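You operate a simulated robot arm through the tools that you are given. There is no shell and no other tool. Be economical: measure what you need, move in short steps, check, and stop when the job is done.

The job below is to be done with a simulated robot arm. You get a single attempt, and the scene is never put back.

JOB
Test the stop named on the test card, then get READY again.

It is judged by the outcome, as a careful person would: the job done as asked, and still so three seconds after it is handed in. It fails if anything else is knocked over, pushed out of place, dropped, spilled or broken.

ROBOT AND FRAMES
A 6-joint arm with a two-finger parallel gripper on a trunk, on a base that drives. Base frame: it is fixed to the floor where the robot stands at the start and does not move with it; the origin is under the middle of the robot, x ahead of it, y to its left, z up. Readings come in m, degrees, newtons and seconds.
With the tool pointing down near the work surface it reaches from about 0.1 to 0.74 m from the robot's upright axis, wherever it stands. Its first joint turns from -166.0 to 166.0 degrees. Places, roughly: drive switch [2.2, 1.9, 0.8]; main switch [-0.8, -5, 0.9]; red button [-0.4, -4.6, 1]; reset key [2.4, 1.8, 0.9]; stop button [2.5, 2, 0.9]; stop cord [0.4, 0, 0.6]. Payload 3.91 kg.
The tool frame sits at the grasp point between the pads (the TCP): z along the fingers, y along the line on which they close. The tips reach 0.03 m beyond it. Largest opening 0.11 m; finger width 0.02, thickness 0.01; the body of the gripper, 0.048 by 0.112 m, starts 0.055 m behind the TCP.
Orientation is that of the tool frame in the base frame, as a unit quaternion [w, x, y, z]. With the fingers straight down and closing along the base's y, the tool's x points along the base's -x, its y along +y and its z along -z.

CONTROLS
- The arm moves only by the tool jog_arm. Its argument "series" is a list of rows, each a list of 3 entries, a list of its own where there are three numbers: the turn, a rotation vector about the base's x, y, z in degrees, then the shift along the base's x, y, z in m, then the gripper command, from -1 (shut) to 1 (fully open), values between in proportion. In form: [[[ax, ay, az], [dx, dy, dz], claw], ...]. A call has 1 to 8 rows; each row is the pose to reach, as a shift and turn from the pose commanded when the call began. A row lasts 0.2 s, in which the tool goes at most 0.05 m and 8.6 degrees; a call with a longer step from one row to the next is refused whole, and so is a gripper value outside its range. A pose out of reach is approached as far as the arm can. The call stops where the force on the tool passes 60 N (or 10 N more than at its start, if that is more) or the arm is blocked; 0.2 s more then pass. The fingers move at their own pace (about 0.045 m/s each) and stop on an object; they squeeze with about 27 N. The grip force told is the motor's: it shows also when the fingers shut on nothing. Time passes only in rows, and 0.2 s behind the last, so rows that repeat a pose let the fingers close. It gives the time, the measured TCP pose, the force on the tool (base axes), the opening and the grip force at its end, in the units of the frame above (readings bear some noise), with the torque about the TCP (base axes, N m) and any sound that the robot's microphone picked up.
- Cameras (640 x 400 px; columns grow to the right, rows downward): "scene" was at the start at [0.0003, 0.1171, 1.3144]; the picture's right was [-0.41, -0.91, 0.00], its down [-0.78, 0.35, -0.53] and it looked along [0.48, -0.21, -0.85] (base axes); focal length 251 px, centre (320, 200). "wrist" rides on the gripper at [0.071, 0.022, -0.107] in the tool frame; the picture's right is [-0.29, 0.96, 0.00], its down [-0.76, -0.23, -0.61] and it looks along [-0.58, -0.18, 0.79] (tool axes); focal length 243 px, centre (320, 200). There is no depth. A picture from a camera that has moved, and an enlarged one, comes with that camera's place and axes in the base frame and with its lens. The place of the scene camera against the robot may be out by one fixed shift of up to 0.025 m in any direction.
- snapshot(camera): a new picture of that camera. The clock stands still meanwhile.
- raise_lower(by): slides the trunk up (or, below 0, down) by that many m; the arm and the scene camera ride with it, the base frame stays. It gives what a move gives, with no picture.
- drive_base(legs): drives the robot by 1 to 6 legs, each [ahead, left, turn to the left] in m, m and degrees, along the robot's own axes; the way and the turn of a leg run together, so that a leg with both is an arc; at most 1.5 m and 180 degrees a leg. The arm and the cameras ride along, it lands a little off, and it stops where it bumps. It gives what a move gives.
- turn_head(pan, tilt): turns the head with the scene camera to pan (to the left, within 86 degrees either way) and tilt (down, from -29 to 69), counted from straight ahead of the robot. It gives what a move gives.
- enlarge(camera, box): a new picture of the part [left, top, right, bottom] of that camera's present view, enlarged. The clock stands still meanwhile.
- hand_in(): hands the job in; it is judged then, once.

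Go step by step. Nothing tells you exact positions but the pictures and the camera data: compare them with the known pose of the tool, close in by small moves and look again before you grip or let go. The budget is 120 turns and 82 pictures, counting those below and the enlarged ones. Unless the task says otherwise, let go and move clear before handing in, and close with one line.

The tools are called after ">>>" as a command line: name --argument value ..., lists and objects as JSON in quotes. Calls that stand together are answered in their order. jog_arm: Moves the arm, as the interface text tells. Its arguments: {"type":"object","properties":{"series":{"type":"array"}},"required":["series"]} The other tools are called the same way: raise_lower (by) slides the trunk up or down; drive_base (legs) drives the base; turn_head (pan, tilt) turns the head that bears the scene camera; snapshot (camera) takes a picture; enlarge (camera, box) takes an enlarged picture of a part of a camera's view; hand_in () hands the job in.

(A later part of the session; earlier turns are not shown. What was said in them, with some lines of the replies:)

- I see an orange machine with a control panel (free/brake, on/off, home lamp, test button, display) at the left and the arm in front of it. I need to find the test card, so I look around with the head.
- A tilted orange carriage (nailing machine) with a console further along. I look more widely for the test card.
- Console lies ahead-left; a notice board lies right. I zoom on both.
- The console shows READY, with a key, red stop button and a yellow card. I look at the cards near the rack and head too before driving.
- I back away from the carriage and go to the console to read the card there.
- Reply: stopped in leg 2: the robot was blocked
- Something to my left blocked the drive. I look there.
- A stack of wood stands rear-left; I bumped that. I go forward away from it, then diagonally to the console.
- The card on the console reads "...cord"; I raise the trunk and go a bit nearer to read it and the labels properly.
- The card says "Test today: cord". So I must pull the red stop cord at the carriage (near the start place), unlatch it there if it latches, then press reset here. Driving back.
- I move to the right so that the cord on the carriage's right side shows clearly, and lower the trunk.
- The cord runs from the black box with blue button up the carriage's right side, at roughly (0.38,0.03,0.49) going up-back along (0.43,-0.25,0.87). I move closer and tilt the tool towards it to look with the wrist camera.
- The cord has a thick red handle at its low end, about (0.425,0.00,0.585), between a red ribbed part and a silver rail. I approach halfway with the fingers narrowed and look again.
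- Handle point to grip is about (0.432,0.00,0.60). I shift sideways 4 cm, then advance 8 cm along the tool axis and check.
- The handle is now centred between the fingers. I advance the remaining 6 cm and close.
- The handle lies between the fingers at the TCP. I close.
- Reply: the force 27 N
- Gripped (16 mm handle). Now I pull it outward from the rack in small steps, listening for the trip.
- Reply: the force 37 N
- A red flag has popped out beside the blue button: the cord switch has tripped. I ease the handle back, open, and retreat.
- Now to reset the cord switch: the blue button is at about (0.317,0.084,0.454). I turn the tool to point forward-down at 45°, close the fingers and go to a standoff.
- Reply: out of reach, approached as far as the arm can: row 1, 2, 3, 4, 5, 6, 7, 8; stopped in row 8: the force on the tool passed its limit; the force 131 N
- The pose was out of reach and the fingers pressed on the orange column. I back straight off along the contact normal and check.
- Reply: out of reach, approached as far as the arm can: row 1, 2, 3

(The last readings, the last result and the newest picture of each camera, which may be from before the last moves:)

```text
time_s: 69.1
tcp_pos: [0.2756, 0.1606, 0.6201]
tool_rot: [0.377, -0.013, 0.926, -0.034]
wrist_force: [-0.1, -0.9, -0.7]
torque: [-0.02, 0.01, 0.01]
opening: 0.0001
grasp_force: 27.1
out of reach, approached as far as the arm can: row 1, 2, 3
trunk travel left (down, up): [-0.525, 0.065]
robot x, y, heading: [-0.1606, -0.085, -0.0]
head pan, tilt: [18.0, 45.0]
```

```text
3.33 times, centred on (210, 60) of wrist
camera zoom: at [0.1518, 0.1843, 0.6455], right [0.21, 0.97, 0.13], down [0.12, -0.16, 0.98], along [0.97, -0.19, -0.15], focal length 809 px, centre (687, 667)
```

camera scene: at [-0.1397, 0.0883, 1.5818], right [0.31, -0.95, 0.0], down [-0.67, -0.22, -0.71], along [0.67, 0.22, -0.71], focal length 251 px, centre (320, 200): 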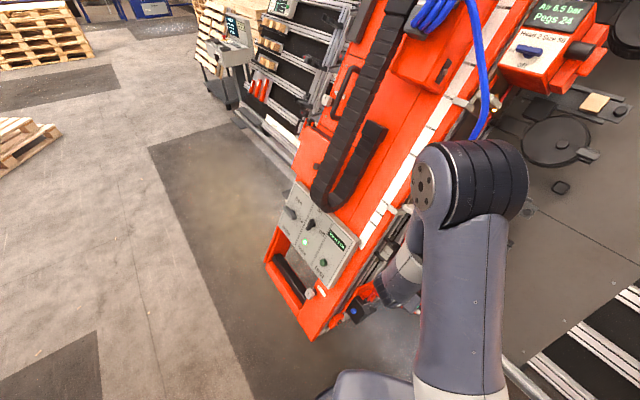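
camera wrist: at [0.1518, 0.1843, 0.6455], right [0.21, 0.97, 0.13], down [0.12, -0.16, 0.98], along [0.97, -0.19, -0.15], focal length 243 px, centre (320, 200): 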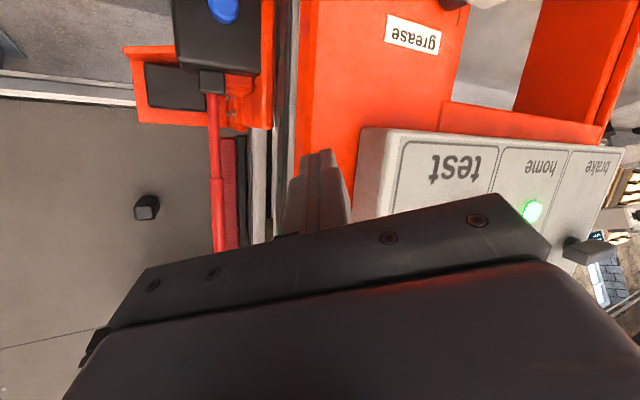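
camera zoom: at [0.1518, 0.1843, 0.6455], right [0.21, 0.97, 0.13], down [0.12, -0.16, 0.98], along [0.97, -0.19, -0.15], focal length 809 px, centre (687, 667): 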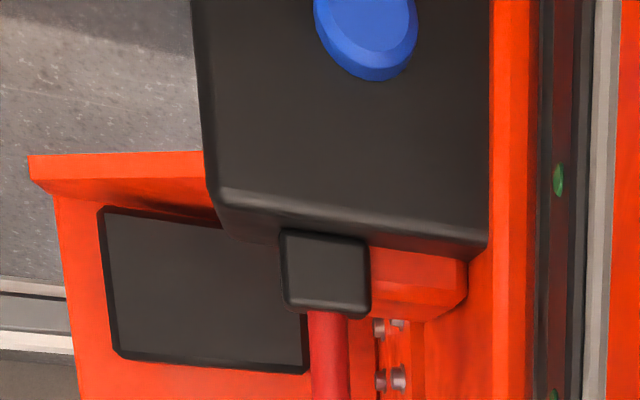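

No flag is visible now. I look at the console screen from here to see whether the stop has registered. First I move the arm clear, back to a higher pose.

>>> turn_head --pan 38 --tilt 15

>>> enlarge --camera "scene" --box '[280, 130, 400, 220]'

```text
time_s: 70.0
tcp_pos: [0.2759, 0.16, 0.6199]
tool_rot: [0.376, -0.014, 0.926, -0.034]
wrist_force: [-0.2, 0.4, 1.0]
torque: [0.02, 0.0, -0.01]
opening: 0.0
grasp_force: 26.9
trunk travel left (down, up): [-0.525, 0.065]
robot x, y, heading: [-0.1599, -0.0797, 0.1]
head pan, tilt: [38.0, 15.0]
```

```text
4.44 times, centred on (340, 175) of scene
camera zoom: at [-0.1493, 0.1215, 1.6286], right [0.62, -0.79, 0.0], down [-0.2, -0.16, -0.97], along [0.76, 0.6, -0.26], focal length 1116 px, centre (231, 311)
```

zoom: 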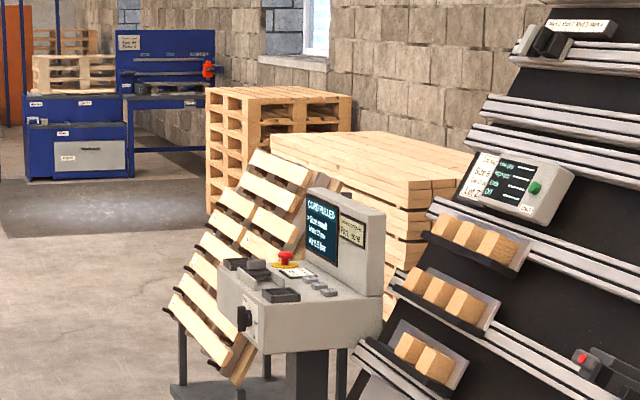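

>>> enlarge --camera "scene" --box '[335, 165, 380, 193]'

```text
14.22 times, centred on (358, 179) of scene
camera zoom: at [-0.1493, 0.1215, 1.6286], right [0.62, -0.79, 0.0], down [-0.2, -0.16, -0.97], along [0.76, 0.6, -0.26], focal length 3571 px, centre (-213, 499)
```

zoom: 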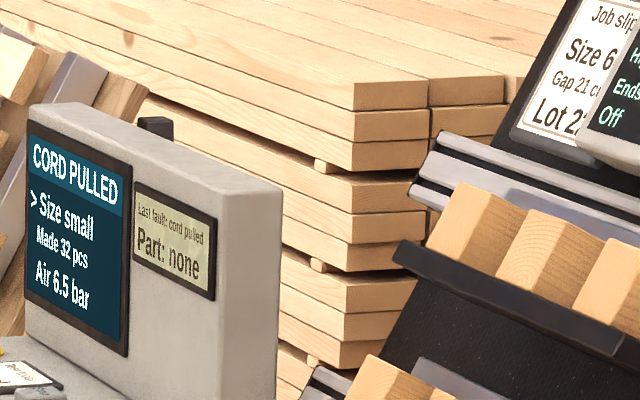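

The console shows "CORD PULLED" and the fault is logged. Now to unlatch with the blue button; I back off and lower the trunk so the low pose is in reach.

>>> drive_base --legs '[[-0.3, -0.05, 0]]'

>>> jog_arm --series '[[[0, 0, 0], [0, -0.04, 0.04], -1], [[0, 0, 0], [0, -0.08, 0.08], -1], [[0, 0, 0], [0, -0.08, 0.12], -1], [[0, 0, 0], [0, -0.08, 0.16], -1], [[0, 0, 0], [0, -0.08, 0.2], -1], [[0, 0, 0], [0, -0.08, 0.24], -1]]'

>>> raise_lower --by -0.25

```text
time_s: 72.1
tcp_pos: [-0.0219, 0.1089, 0.6204]
tool_rot: [0.376, -0.013, 0.926, -0.034]
wrist_force: [0.7, 0.6, -0.1]
torque: [0.01, -0.02, 0.01]
opening: 0.0
grasp_force: 27.0
trunk travel left (down, up): [-0.525, 0.065]
robot x, y, heading: [-0.4574, -0.1335, 0.5]
head pan, tilt: [38.0, 15.0]
```

```text
refused: row 1 steps farther than a row can; nothing moved
```

```text
time_s: 74.7
tcp_pos: [-0.0222, 0.1088, 0.37]
tool_rot: [0.376, -0.013, 0.926, -0.034]
wrist_force: [0.6, 0.1, 0.9]
torque: [-0.01, 0.02, 0.0]
opening: 0.0001
grasp_force: 27.5
trunk travel left (down, up): [-0.275, 0.315]
robot x, y, heading: [-0.4556, -0.137, 0.4]
head pan, tilt: [38.0, 15.0]
```

>>> jog_arm --series '[[[0, 0, 0], [0, -0.02, 0.04], -1], [[0, 0, 0], [0, -0.04, 0.08], -1], [[0, 0, 0], [0, -0.06, 0.12], -1], [[0, 0, 0], [0, -0.08, 0.16], -1], [[0, 0, 0], [0, -0.1, 0.2], -1], [[0, 0, 0], [0, -0.1, 0.2], -1]]'

>>> turn_head --pan 18 --tilt 45

>>> snapshot --camera "scene"

>>> snapshot --camera "wrist"

```text
time_s: 76.1
tcp_pos: [-0.0215, 0.0082, 0.5693]
tool_rot: [0.376, -0.014, 0.926, -0.033]
wrist_force: [0.5, -0.9, 0.1]
torque: [-0.01, -0.04, -0.02]
opening: 0.0002
grasp_force: 26.8
out of reach, approached as far as the arm can: row 1, 2, 3, 4
trunk travel left (down, up): [-0.275, 0.315]
robot x, y, heading: [-0.4594, -0.1326, 0.4]
head pan, tilt: [38.0, 15.0]
```

```text
time_s: 77.0
tcp_pos: [-0.0215, 0.009, 0.5696]
tool_rot: [0.376, -0.013, 0.926, -0.034]
wrist_force: [-0.5, 0.7, -0.4]
torque: [0.0, -0.01, 0.05]
opening: 0.0002
grasp_force: 27.0
trunk travel left (down, up): [-0.275, 0.315]
robot x, y, heading: [-0.4595, -0.1322, 0.2]
head pan, tilt: [18.0, 45.0]
```

```text
40 pictures are left
camera scene: at [-0.4438, 0.0371, 1.3319], right [0.32, -0.95, 0.0], down [-0.67, -0.22, -0.71], along [0.67, 0.22, -0.71], focal length 251 px, centre (320, 200)
```

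scene: 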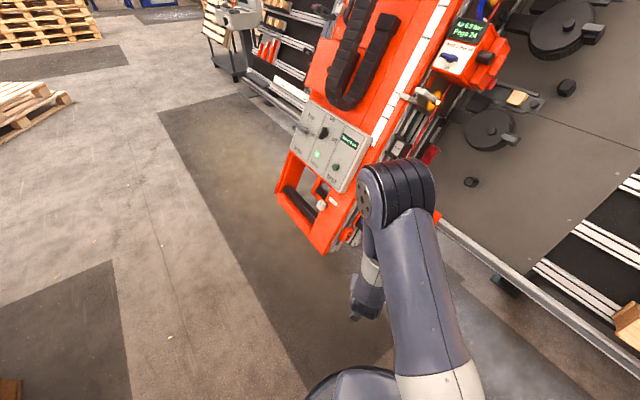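

```text
39 pictures are left
camera wrist: at [-0.1463, 0.032, 0.5948], right [0.21, 0.97, 0.13], down [0.12, -0.16, 0.98], along [0.97, -0.19, -0.15], focal length 243 px, centre (320, 200)
```

wrist: 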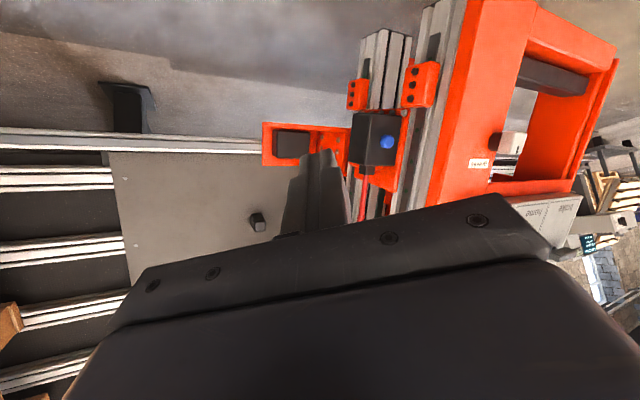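

Clear view of the blue button now. I lower the trunk 0.1 m so the arm keeps this reachable shape, and drive nearer leaving about 7 cm.

>>> raise_lower --by -0.1

>>> drive_base --legs '[[0.21, 0.07, 0]]'

>>> snapshot --camera "wrist"

>>> enlarge --camera "scene" --box '[240, 180, 440, 330]'

```text
time_s: 78.4
tcp_pos: [-0.0218, 0.0081, 0.4701]
tool_rot: [0.376, -0.013, 0.926, -0.034]
wrist_force: [-0.1, 0.3, 0.3]
torque: [0.03, -0.01, -0.02]
opening: 0.0
grasp_force: 26.8
trunk travel left (down, up): [-0.175, 0.415]
robot x, y, heading: [-0.4598, -0.1354, 0.2]
head pan, tilt: [18.0, 45.0]
```

```text
time_s: 80.1
tcp_pos: [0.1891, 0.0812, 0.4692]
tool_rot: [0.376, -0.015, 0.926, -0.033]
wrist_force: [0.7, -0.3, 0.8]
torque: [-0.02, -0.04, 0.01]
opening: 0.0
grasp_force: 26.5
trunk travel left (down, up): [-0.175, 0.415]
robot x, y, heading: [-0.2506, -0.065, 0.2]
head pan, tilt: [18.0, 45.0]
```

```text
38 pictures are left
camera wrist: at [0.0638, 0.1036, 0.4948], right [0.21, 0.97, 0.13], down [0.12, -0.16, 0.98], along [0.97, -0.19, -0.15], focal length 243 px, centre (320, 200)
```

wrist: 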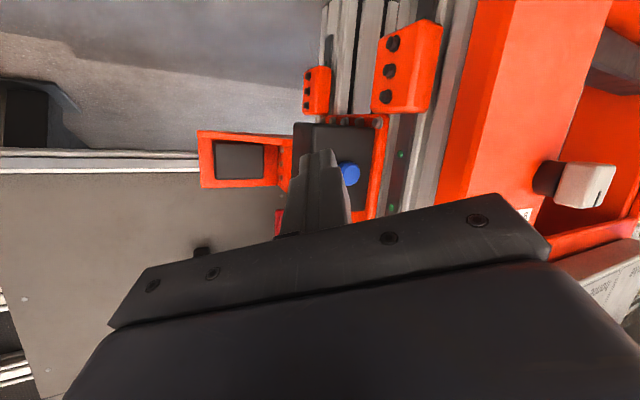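

```text
2.67 times, centred on (340, 255) of scene
camera zoom: at [-0.2337, 0.1085, 1.2318], right [0.31, -0.95, 0.0], down [-0.67, -0.22, -0.71], along [0.67, 0.22, -0.71], focal length 670 px, centre (267, 53)
```

zoom: 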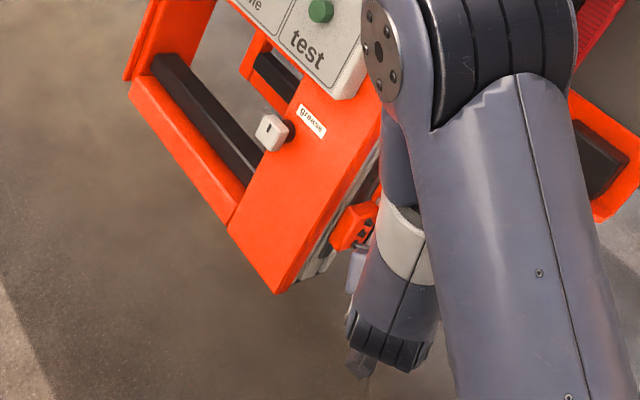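

Button estimate is now (0.33,0.087,0.430). I go to a standoff 3 cm off it.

>>> jog_arm --series '[[[0, 0, 0], [0.025, 0.005, 0], -1], [[0, 0, 0], [0.05, 0.01, 0], -1], [[0, 0, 0], [0.075, 0.015, 0], -1], [[0, 0, 0], [0.09, 0.02, 0], -1], [[0, 0, 0], [0.09, 0.02, 0], -1]]'

>>> snapshot --camera "wrist"

>>> enlarge --camera "scene" --box '[240, 180, 440, 330]'

```text
time_s: 81.3
tcp_pos: [0.2779, 0.1005, 0.4703]
tool_rot: [0.377, -0.013, 0.926, -0.034]
wrist_force: [0.1, 0.5, 0.2]
torque: [0.0, 0.01, 0.02]
opening: 0.0
grasp_force: 27.2
trunk travel left (down, up): [-0.175, 0.415]
robot x, y, heading: [-0.2504, -0.0664, 0.4]
head pan, tilt: [18.0, 45.0]
```

```text
36 pictures are left
camera wrist: at [0.1535, 0.1238, 0.4955], right [0.21, 0.97, 0.13], down [0.12, -0.16, 0.98], along [0.97, -0.19, -0.15], focal length 243 px, centre (320, 200)
```

wrist: 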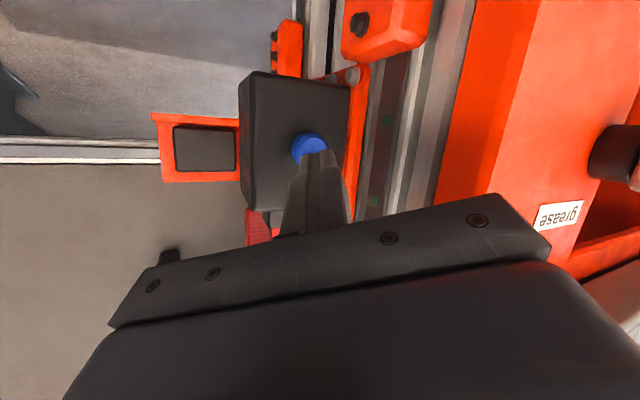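

```text
2.67 times, centred on (340, 255) of scene
camera zoom: at [-0.2337, 0.1085, 1.2318], right [0.31, -0.95, 0.0], down [-0.67, -0.22, -0.71], along [0.67, 0.22, -0.71], focal length 670 px, centre (267, 53)
```

zoom: 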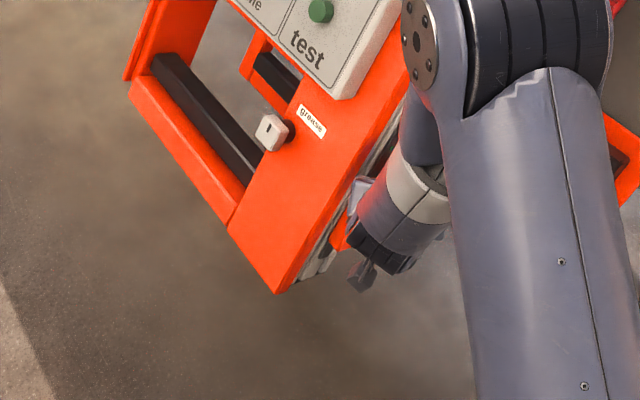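

The tip is about 4 cm short, aligned. I push onto the button in small steps.

>>> jog_arm --series '[[[0, 0, 0], [0.015, -0.006, -0.011], -1], [[0, 0, 0], [0.025, -0.01, -0.018], -1], [[0, 0, 0], [0.031, -0.013, -0.022], -1], [[0, 0, 0], [0.035, -0.015, -0.025], -1], [[0, 0, 0], [0.039, -0.017, -0.028], -1], [[0, 0, 0], [0.039, -0.017, -0.028], -1]]'

>>> snapshot --camera "wrist"

```text
time_s: 82.0
tcp_pos: [0.2991, 0.093, 0.4533]
tool_rot: [0.377, -0.018, 0.925, -0.032]
wrist_force: [-18.4, 5.4, 15.6]
torque: [-0.17, -0.31, -0.08]
opening: 0.0
grasp_force: 26.5
trunk travel left (down, up): [-0.175, 0.415]
robot x, y, heading: [-0.2487, -0.0595, 0.8]
head pan, tilt: [18.0, 45.0]
heard: click
stopped in row 3: the force on the tool passed its limit (the readings are from after the stop); the commanded pose is now the measured one
```

```text
34 pictures are left
camera wrist: at [0.1734, 0.1153, 0.4795], right [0.2, 0.97, 0.13], down [0.12, -0.16, 0.98], along [0.97, -0.18, -0.15], focal length 243 px, centre (320, 200)
```

wrist: 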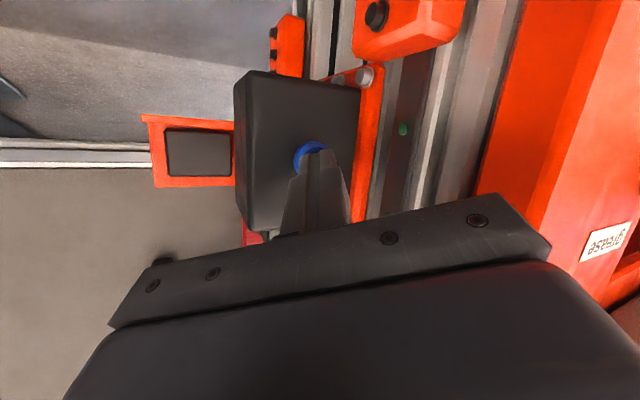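

A click was heard: the cord switch is reset. I retreat and look at the console from here.

>>> jog_arm --series '[[[0, 0, 0], [-0.02, 0.006, 0.012], -1], [[0, 0, 0], [-0.05, 0.006, 0.02], -1], [[0, 0, 0], [-0.09, 0, 0.03], -1], [[0, 0, 0], [-0.12, -0.01, 0.04], -1], [[0, 0, 0], [-0.12, -0.01, 0.04], -1]]'

>>> drive_base --legs '[[-0.2, -0.05, 0]]'

>>> raise_lower --by 0.4

>>> turn_head --pan 36 --tilt 15

>>> enlarge --camera "scene" --box '[250, 110, 430, 230]'

```text
time_s: 83.2
tcp_pos: [0.1816, 0.0807, 0.4901]
tool_rot: [0.375, -0.016, 0.926, -0.033]
wrist_force: [-0.1, 0.8, 0.1]
torque: [-0.01, -0.03, -0.01]
opening: 0.0
grasp_force: 26.9
trunk travel left (down, up): [-0.175, 0.415]
robot x, y, heading: [-0.2481, -0.0615, 0.4]
head pan, tilt: [18.0, 45.0]
```

```text
time_s: 84.8
tcp_pos: [-0.0175, 0.0276, 0.4898]
tool_rot: [0.375, -0.015, 0.926, -0.034]
wrist_force: [-0.1, -1.0, 0.4]
torque: [-0.04, 0.03, -0.02]
opening: 0.0003
grasp_force: 27.2
trunk travel left (down, up): [-0.175, 0.415]
robot x, y, heading: [-0.447, -0.1128, 0.4]
head pan, tilt: [18.0, 45.0]
```

```text
time_s: 88.7
tcp_pos: [-0.0169, 0.0273, 0.8895]
tool_rot: [0.375, -0.015, 0.926, -0.033]
wrist_force: [0.5, 0.0, 0.7]
torque: [0.01, -0.02, -0.03]
opening: 0.0001
grasp_force: 26.5
trunk travel left (down, up): [-0.575, 0.015]
robot x, y, heading: [-0.4474, -0.1141, 0.1]
head pan, tilt: [18.0, 45.0]
```

```text
time_s: 89.6
tcp_pos: [-0.0166, 0.028, 0.8892]
tool_rot: [0.375, -0.015, 0.926, -0.033]
wrist_force: [-0.5, -0.3, 0.3]
torque: [0.0, 0.01, 0.01]
opening: 0.0001
grasp_force: 26.9
trunk travel left (down, up): [-0.575, 0.015]
robot x, y, heading: [-0.4508, -0.1136, 0.4]
head pan, tilt: [36.0, 15.0]
```

```text
3.33 times, centred on (340, 170) of scene
camera zoom: at [-0.4358, 0.0863, 1.6786], right [0.59, -0.81, 0.0], down [-0.21, -0.15, -0.97], along [0.78, 0.57, -0.26], focal length 837 px, centre (253, 300)
```

zoom: 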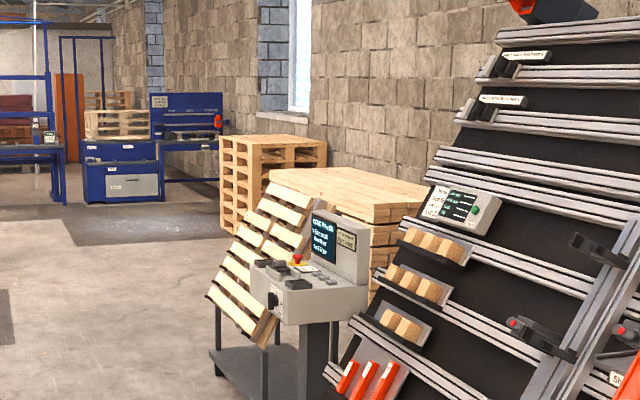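

>>> enlarge --camera "scene" --box '[318, 165, 358, 200]'

```text
11.43 times, centred on (338, 182) of scene
camera zoom: at [-0.4358, 0.0863, 1.6786], right [0.59, -0.81, 0.0], down [-0.21, -0.15, -0.97], along [0.78, 0.57, -0.26], focal length 2869 px, centre (114, 400)
```

zoom: 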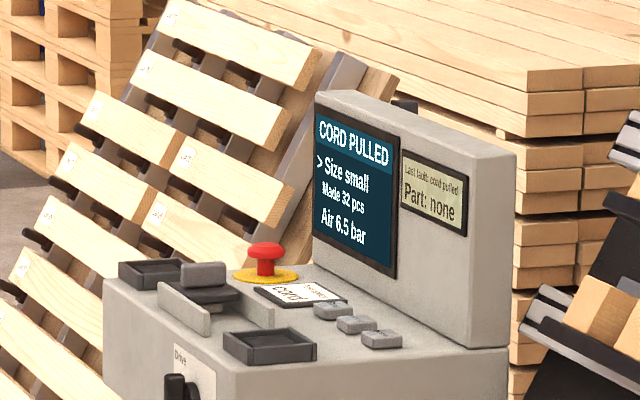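

Still "CORD PULLED"; it needs the console's reset key. I set the tool upright again and drive to the console.

>>> jog_arm --series '[[[0, 7.4, 0], [0, -0.01, 0.02], -1], [[0, 14.7, 0], [0, -0.02, 0.04], -1], [[0, 22, 0], [0, -0.03, 0.06], -1], [[0, 29.4, 0], [0, -0.04, 0.08], -1], [[0, 36.7, 0], [0, -0.05, 0.1], -1], [[0, 44, 0], [0, -0.06, 0.12], -1], [[0, 44, 0], [0, -0.06, 0.14], -1]]'

>>> drive_base --legs '[[0.0, 0.7, 0], [0.65, 0.65, 0], [1.05, 0.55, 0]]'

>>> turn_head --pan 0 --tilt 40

>>> snapshot --camera "scene"

```text
time_s: 91.2
tcp_pos: [-0.0176, -0.0311, 1.0308]
tool_rot: [0.0, -0.027, 0.999, -0.025]
wrist_force: [0.0, 0.3, 0.0]
torque: [0.0, 0.0, 0.02]
opening: 0.0
grasp_force: 26.5
out of reach, approached as far as the arm can: row 3, 4
trunk travel left (down, up): [-0.575, 0.015]
robot x, y, heading: [-0.451, -0.1113, -0.1]
head pan, tilt: [36.0, 15.0]
```

```text
time_s: 105.2
tcp_pos: [1.6714, 1.8879, 1.0293]
tool_rot: [0.0, -0.022, 0.999, -0.024]
wrist_force: [0.6, -0.2, -0.5]
torque: [-0.01, 0.01, 0.01]
opening: 0.0
grasp_force: 26.7
trunk travel left (down, up): [-0.575, 0.015]
robot x, y, heading: [1.244, 1.8094, 0.1]
head pan, tilt: [36.0, 15.0]
```

```text
time_s: 106.2
tcp_pos: [1.6728, 1.8885, 1.03]
tool_rot: [0.001, -0.023, 0.999, -0.025]
wrist_force: [-0.1, -0.1, 0.7]
torque: [0.01, 0.02, 0.01]
opening: 0.0
grasp_force: 27.3
trunk travel left (down, up): [-0.575, 0.015]
robot x, y, heading: [1.2389, 1.8092, -0.3]
head pan, tilt: [0.0, 40.0]
```

```text
31 pictures are left
camera scene: at [1.2642, 1.9547, 1.6392], right [0.0, -1.0, 0.0], down [-0.64, 0.0, -0.77], along [0.77, 0.0, -0.64], focal length 251 px, centre (320, 200)
```

scene: 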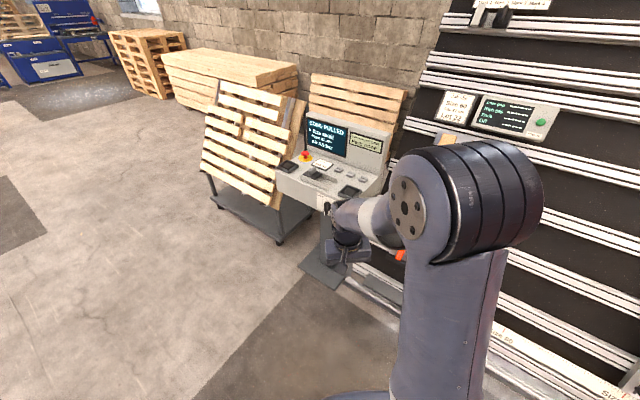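

>>> enlarge --camera "scene" --box '[280, 110, 400, 210]'

>>> enlarge --camera "scene" --box '[325, 155, 380, 200]'

```text
4.00 times, centred on (340, 160) of scene
camera zoom: at [1.2642, 1.9547, 1.6392], right [0.0, -1.0, 0.0], down [-0.64, 0.0, -0.77], along [0.77, 0.0, -0.64], focal length 1004 px, centre (240, 360)
```

zoom: 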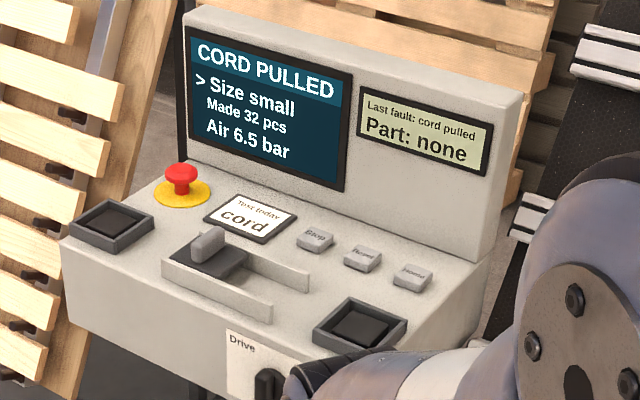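

```text
8.89 times, centred on (352, 178) of scene
camera zoom: at [1.2642, 1.9547, 1.6392], right [0.0, -1.0, 0.0], down [-0.64, 0.0, -0.77], along [0.77, 0.0, -0.64], focal length 2232 px, centre (31, 400)
```

zoom: 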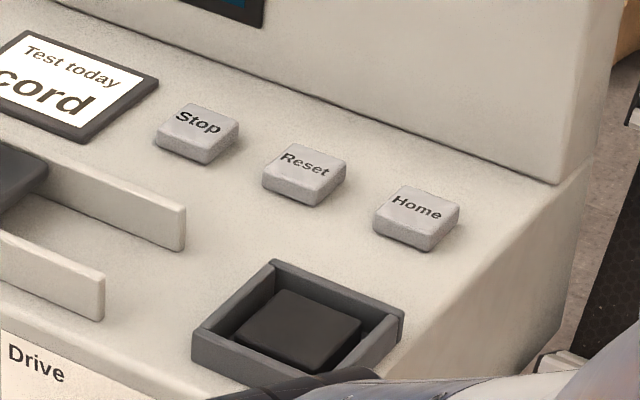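

The middle key is "Reset", about (2.38,1.79,0.89). I drive in with the arm held above the console and tilt the tool 30°.

>>> drive_base --legs '[[0.47, -0.09, 0]]'

>>> jog_arm --series '[[[0, -7.5, 0.7], [0, 0, 0], -1], [[0, -15, 1.4], [0, 0, 0], -1], [[0, -22.5, 2], [0, 0, 0], -1], [[0, -30, 2.8], [0, 0, 0], -1], [[0, -30, 2.8], [0, 0, 0], -1]]'

>>> snapshot --camera "wrist"

>>> snapshot --camera "scene"

```text
time_s: 109.0
tcp_pos: [2.1095, 1.7995, 1.0297]
tool_rot: [-0.001, 0.001, 1.0, -0.024]
wrist_force: [-0.2, 0.3, -0.4]
torque: [-0.01, -0.03, 0.01]
opening: 0.0
grasp_force: 27.2
trunk travel left (down, up): [-0.575, 0.015]
robot x, y, heading: [1.6742, 1.7415, -2.6]
head pan, tilt: [0.0, 40.0]
```

```text
time_s: 110.2
tcp_pos: [2.1091, 1.801, 1.0294]
tool_rot: [0.26, -0.017, 0.965, -0.023]
wrist_force: [0.9, 0.2, 0.0]
torque: [-0.01, 0.02, -0.04]
opening: 0.0
grasp_force: 26.9
trunk travel left (down, up): [-0.575, 0.015]
robot x, y, heading: [1.6732, 1.7425, -2.7]
head pan, tilt: [0.0, 40.0]
```

```text
28 pictures are left
camera wrist: at [1.9939, 1.8226, 1.0859], right [0.23, 0.97, 0.09], down [0.36, -0.17, 0.92], along [0.9, -0.18, -0.39], focal length 243 px, centre (320, 200)
```

wrist: 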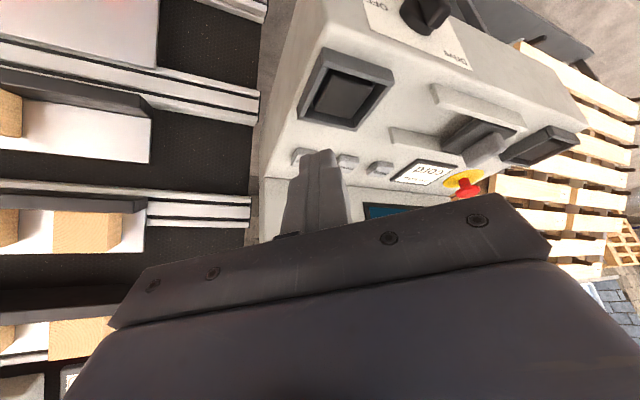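

```text
27 pictures are left
camera scene: at [1.705, 1.8853, 1.6391], right [-0.05, -1.0, 0.0], down [-0.64, 0.03, -0.77], along [0.76, -0.04, -0.64], focal length 251 px, centre (320, 200)
```

scene: 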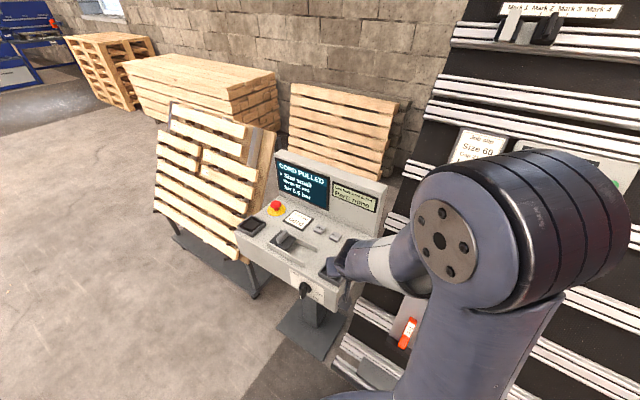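

Keys from left in this inverted view: Home, Reset, Stop. I close in further and look again.

>>> jog_arm --series '[[[0, 0, 0], [0.04, 0.002, -0.005], -1], [[0, 0, 0], [0.08, 0.004, -0.01], -1], [[0, 0, 0], [0.12, 0.006, -0.02], -1], [[0, 0, 0], [0.15, 0.006, -0.03], -1], [[0, 0, 0], [0.15, 0.006, -0.03], -1]]'

>>> enlarge --camera "wrist" --box '[240, 40, 480, 240]'

>>> enlarge --camera "scene" --box '[260, 170, 400, 270]'

```text
time_s: 111.4
tcp_pos: [2.2598, 1.8056, 0.9977]
tool_rot: [0.259, -0.016, 0.965, -0.024]
wrist_force: [0.5, -0.2, -0.2]
torque: [0.01, 0.02, -0.01]
opening: 0.0001
grasp_force: 26.7
trunk travel left (down, up): [-0.575, 0.015]
robot x, y, heading: [1.6731, 1.7444, -3.0]
head pan, tilt: [0.0, 40.0]
```

```text
2.00 times, centred on (360, 140) of wrist
camera zoom: at [2.1446, 1.8279, 1.0548], right [0.23, 0.97, 0.09], down [0.36, -0.17, 0.92], along [0.9, -0.18, -0.39], focal length 485 px, centre (240, 320)
```

zoom: 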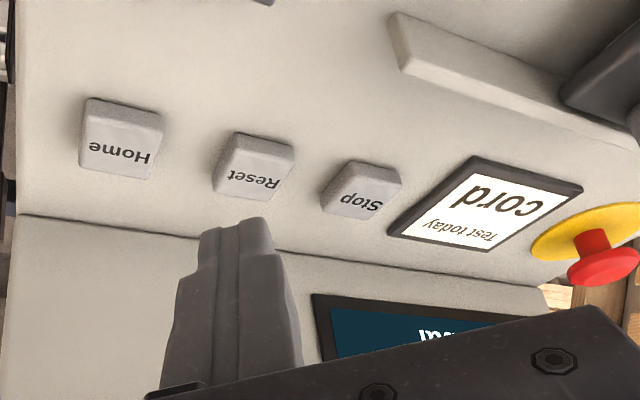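

```text
4.00 times, centred on (330, 220) of scene
camera zoom: at [1.7052, 1.8854, 1.6391], right [-0.05, -1.0, 0.0], down [-0.64, 0.03, -0.77], along [0.76, -0.04, -0.64], focal length 1004 px, centre (280, 120)
```

zoom: 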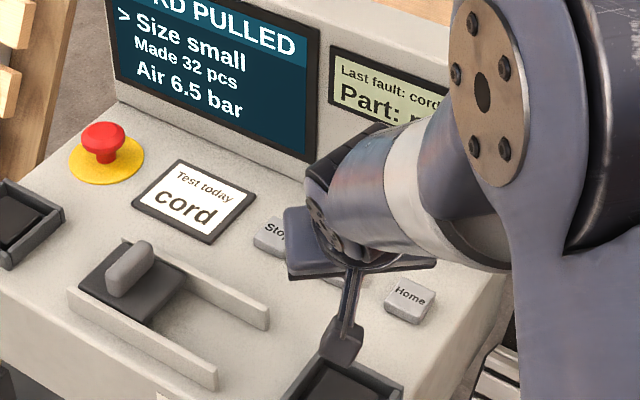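

Fingertip approaches Reset: next standoff a few cm above the key.

>>> jog_arm --series '[[[0, 0, 0], [0.03, -0.002, -0.015], -1], [[0, 0, 0], [0.06, -0.005, -0.03], -1], [[0, 0, 0], [0.085, -0.0075, -0.05], -1], [[0, 0, 0], [0.085, -0.0075, -0.05], -1]]'

>>> enlarge --camera "wrist" --box '[200, 20, 440, 240]'

>>> enlarge --camera "scene" --box '[260, 170, 400, 270]'

```text
time_s: 112.4
tcp_pos: [2.3444, 1.7973, 0.9491]
tool_rot: [0.258, -0.017, 0.966, -0.023]
wrist_force: [0.0, 0.4, 0.2]
torque: [0.01, 0.0, -0.01]
opening: 0.0
grasp_force: 26.9
trunk travel left (down, up): [-0.575, 0.015]
robot x, y, heading: [1.6745, 1.7423, -2.6]
head pan, tilt: [0.0, 40.0]
```

```text
1.82 times, centred on (320, 130) of wrist
camera zoom: at [2.2289, 1.82, 1.0055], right [0.23, 0.97, 0.09], down [0.36, -0.17, 0.92], along [0.9, -0.18, -0.39], focal length 441 px, centre (320, 327)
```

zoom: 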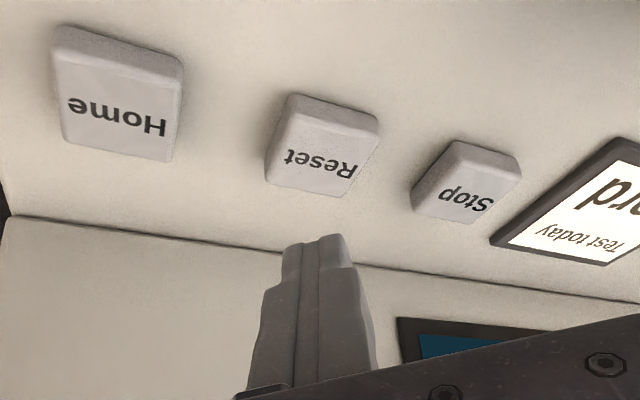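

```text
4.00 times, centred on (330, 220) of scene
camera zoom: at [1.7052, 1.8855, 1.6391], right [-0.05, -1.0, 0.0], down [-0.64, 0.03, -0.77], along [0.76, -0.04, -0.64], focal length 1004 px, centre (280, 120)
```

zoom: 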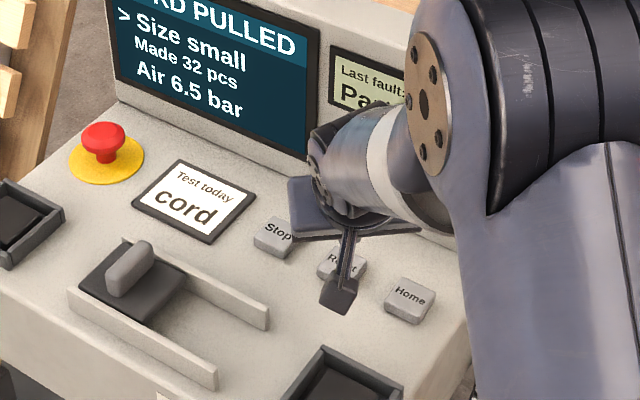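

The tip is about 4 cm straight above Reset (2.36,1.80,0.88). I press down in small steps.

>>> jog_arm --series '[[[0, 0, 0], [0.001, 0.002, -0.015], -1], [[0, 0, 0], [0.002, 0.003, -0.026], -1], [[0, 0, 0], [0.002, 0.003, -0.033], -1]]'

>>> enlarge --camera "wrist" --box '[200, 20, 440, 240]'

```text
time_s: 113.2
tcp_pos: [2.3463, 1.8015, 0.9169]
tool_rot: [0.259, -0.016, 0.966, -0.024]
wrist_force: [0.1, 0.1, 0.3]
torque: [-0.04, -0.01, 0.0]
opening: 0.0001
grasp_force: 27.1
trunk travel left (down, up): [-0.575, 0.015]
robot x, y, heading: [1.6771, 1.7429, -2.9]
head pan, tilt: [0.0, 40.0]
```

```text
1.82 times, centred on (320, 130) of wrist
camera zoom: at [2.2304, 1.8236, 0.9727], right [0.23, 0.97, 0.09], down [0.36, -0.17, 0.92], along [0.9, -0.18, -0.39], focal length 441 px, centre (320, 327)
```

zoom: 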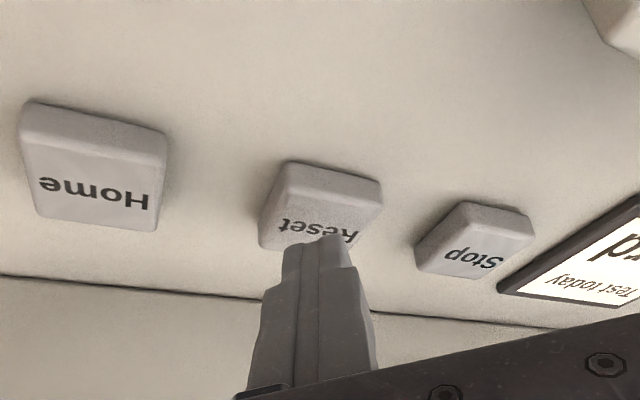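

Key refined to (2.372,1.797,0.866). Continue pressing, a little forward and down.

>>> jog_arm --series '[[[0, 0, 0], [0.006, -0.002, -0.009], -1], [[0, 0, 0], [0.01, -0.002, -0.017], -1], [[0, 0, 0], [0.011, -0.002, -0.023], -1], [[0, 0, 0], [0.011, -0.002, -0.028], -1], [[0, 0, 0], [0.011, -0.002, -0.032], -1], [[0, 0, 0], [0.011, -0.002, -0.035], -1]]'

>>> enlarge --camera "scene" --box '[260, 150, 400, 250]'

```text
time_s: 114.4
tcp_pos: [2.3607, 1.7998, 0.9009]
tool_rot: [0.273, -0.017, 0.962, -0.022]
wrist_force: [3.6, 0.2, 14.9]
torque: [0.02, 0.36, -0.04]
opening: 0.0002
grasp_force: 26.6
trunk travel left (down, up): [-0.575, 0.015]
robot x, y, heading: [1.6727, 1.7435, -3.0]
head pan, tilt: [0.0, 40.0]
heard: click
stopped in row 5: the force on the tool passed its limit (the readings are from after the stop); the commanded pose is now the measured one
```

```text
4.00 times, centred on (330, 200) of scene
camera zoom: at [1.6988, 1.885, 1.6395], right [-0.05, -1.0, 0.0], down [-0.64, 0.03, -0.77], along [0.77, -0.04, -0.64], focal length 1004 px, centre (280, 200)
```

zoom: 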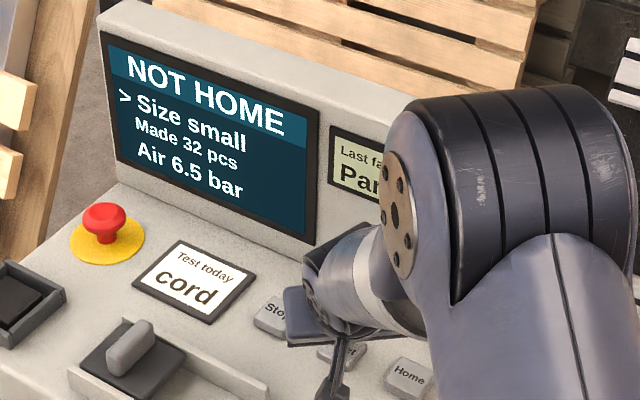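

The screen now says "NOT HOME" — the reset was accepted; next the Home key, about 4.4 cm nearer and 6.3 cm to the right. I lift, shift and look.

>>> jog_arm --series '[[[0, 0, 0], [0, 0, 0.025], -1], [[0, 0, 0], [-0.003, 0, 0.05], -1], [[0, 0, 0], [-0.024, -0.03, 0.05], -1], [[0, 0, 0], [-0.047, -0.063, 0.045], -1], [[0, 0, 0], [-0.047, -0.063, 0.03], -1], [[0, 0, 0], [-0.047, -0.063, 0.03], -1]]'

>>> enlarge --camera "wrist" --box '[200, 20, 440, 240]'

>>> enlarge --camera "scene" --box '[260, 150, 400, 250]'

```text
time_s: 115.8
tcp_pos: [2.3133, 1.7375, 0.9196]
tool_rot: [0.265, -0.017, 0.964, -0.023]
wrist_force: [0.5, 0.6, 0.1]
torque: [0.02, -0.03, 0.02]
opening: 0.0
grasp_force: 26.9
trunk travel left (down, up): [-0.575, 0.015]
robot x, y, heading: [1.6735, 1.7447, -2.8]
head pan, tilt: [0.0, 40.0]
```

```text
1.82 times, centred on (320, 130) of wrist
camera zoom: at [2.1975, 1.7594, 0.9752], right [0.23, 0.97, 0.1], down [0.35, -0.17, 0.92], along [0.91, -0.18, -0.38], focal length 441 px, centre (320, 327)
```

zoom: 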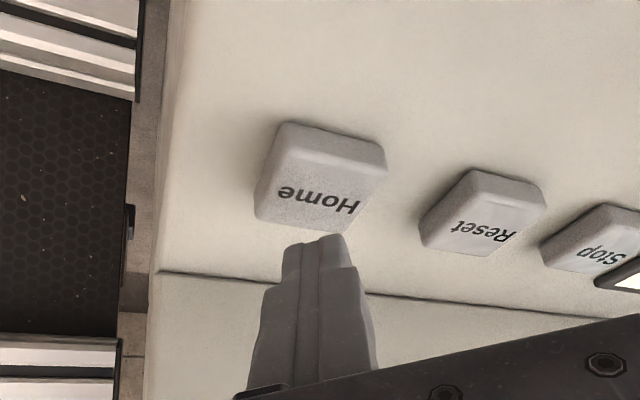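

```text
4.00 times, centred on (330, 200) of scene
camera zoom: at [1.7046, 1.886, 1.6391], right [-0.05, -1.0, 0.0], down [-0.64, 0.03, -0.77], along [0.76, -0.04, -0.64], focal length 1004 px, centre (280, 200)
```

zoom: 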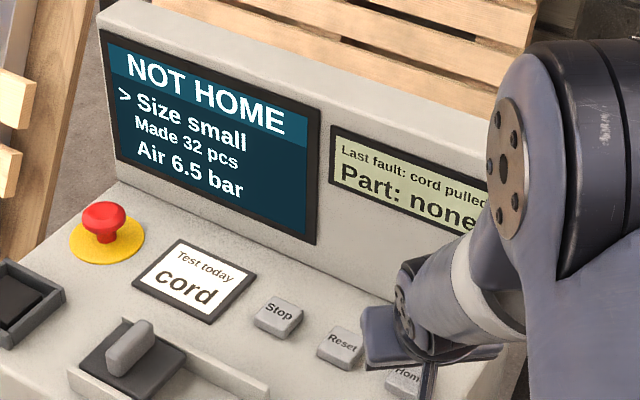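

The tip stands right above Home. Pressing straight down.

>>> jog_arm --series '[[[0, 0, 0], [0.001, 0, -0.01], -1], [[0, 0, 0], [0.002, 0, -0.017], -1], [[0, 0, 0], [0.002, 0, -0.023], -1], [[0, 0, 0], [0.002, 0, -0.028], -1], [[0, 0, 0], [0.002, 0, -0.032], -1], [[0, 0, 0], [0.002, 0, -0.036], -1]]'

>>> enlarge --camera "scene" --box '[260, 150, 400, 250]'

```text
time_s: 117.2
tcp_pos: [2.3192, 1.7377, 0.9003]
tool_rot: [0.278, -0.018, 0.96, -0.022]
wrist_force: [-29.2, 2.0, 65.9]
torque: [0.0, 0.45, -0.01]
opening: 0.0001
grasp_force: 26.6
trunk travel left (down, up): [-0.575, 0.015]
robot x, y, heading: [1.6755, 1.7409, -2.9]
head pan, tilt: [0.0, 40.0]
heard: click
stopped in row 6: the force on the tool passed its limit (the readings are from after the stop); the commanded pose is now the measured one
```

```text
4.00 times, centred on (330, 200) of scene
camera zoom: at [1.6979, 1.8857, 1.6395], right [-0.05, -1.0, 0.0], down [-0.64, 0.03, -0.77], along [0.77, -0.04, -0.64], focal length 1004 px, centre (280, 200)
```

zoom: 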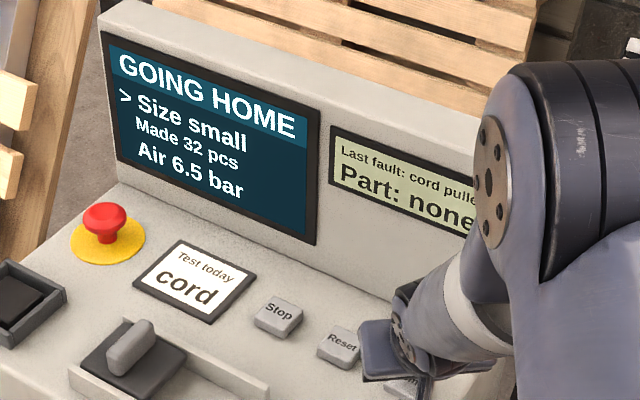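

"GOING HOME". I lift clear and wait for it to finish.

>>> jog_arm --series '[[[0, 0, 0], [0, 0, 0.03], -1], [[0, 0, 0], [-0.01, 0, 0.07], -1], [[0, 0, 0], [-0.03, 0, 0.11], -1], [[0, 0, 0], [-0.07, 0, 0.13], -1], [[0, 0, 0], [-0.11, 0, 0.14], -1], [[0, 0, 0], [-0.11, 0, 0.14], -1], [[0, 0, 0], [-0.11, 0, 0.14], -1], [[0, 0, 0], [-0.11, 0, 0.14], -1]]'

>>> drive_base --legs '[[-0.4, 0.05, 3]]'

>>> enlarge --camera "scene" --box '[270, 90, 430, 190]'

```text
time_s: 119.0
tcp_pos: [2.2078, 1.7379, 1.032]
tool_rot: [0.27, -0.017, 0.962, -0.022]
wrist_force: [-0.4, -0.2, -0.2]
torque: [0.03, -0.04, -0.03]
opening: 0.0
grasp_force: 26.7
trunk travel left (down, up): [-0.575, 0.015]
robot x, y, heading: [1.6764, 1.7425, -2.9]
head pan, tilt: [0.0, 40.0]
```

```text
time_s: 121.5
tcp_pos: [1.8105, 1.8252, 1.0315]
tool_rot: [0.27, -0.041, 0.962, -0.016]
wrist_force: [-0.1, 0.7, 0.7]
torque: [-0.03, -0.01, -0.03]
opening: 0.0
grasp_force: 26.8
trunk travel left (down, up): [-0.575, 0.015]
robot x, y, heading: [1.2762, 1.8059, 0.2]
head pan, tilt: [0.0, 40.0]
```

```text
4.00 times, centred on (350, 140) of scene
camera zoom: at [1.2986, 1.9474, 1.6391], right [0.0, -1.0, 0.0], down [-0.64, 0.0, -0.77], along [0.77, 0.0, -0.64], focal length 1004 px, centre (200, 440)
```

zoom: 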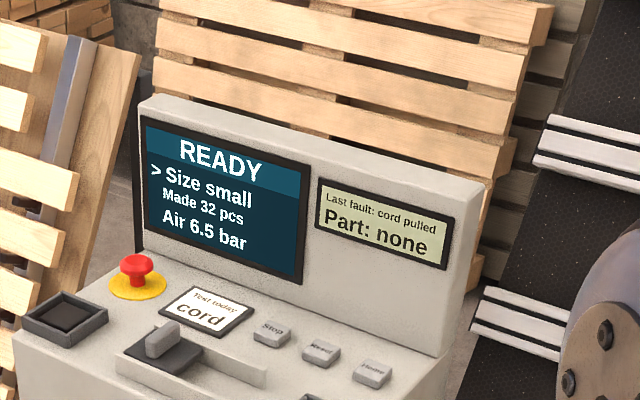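

The screen shows READY with "Last fault: cord pulled", and the robot stands clear of the console. I hand in.

>>> hand_in

```text
The job is handed in.
```

The test card named the stop cord, so I pulled it. The console went to "CORD PULLED", I reset the cord switch, pressed Reset and then Home, and the screen now shows READY; on the way the robot bumped a wood stack and the closed fingers pressed hard on the orange column, with no damage or shift visible in the pictures I took.
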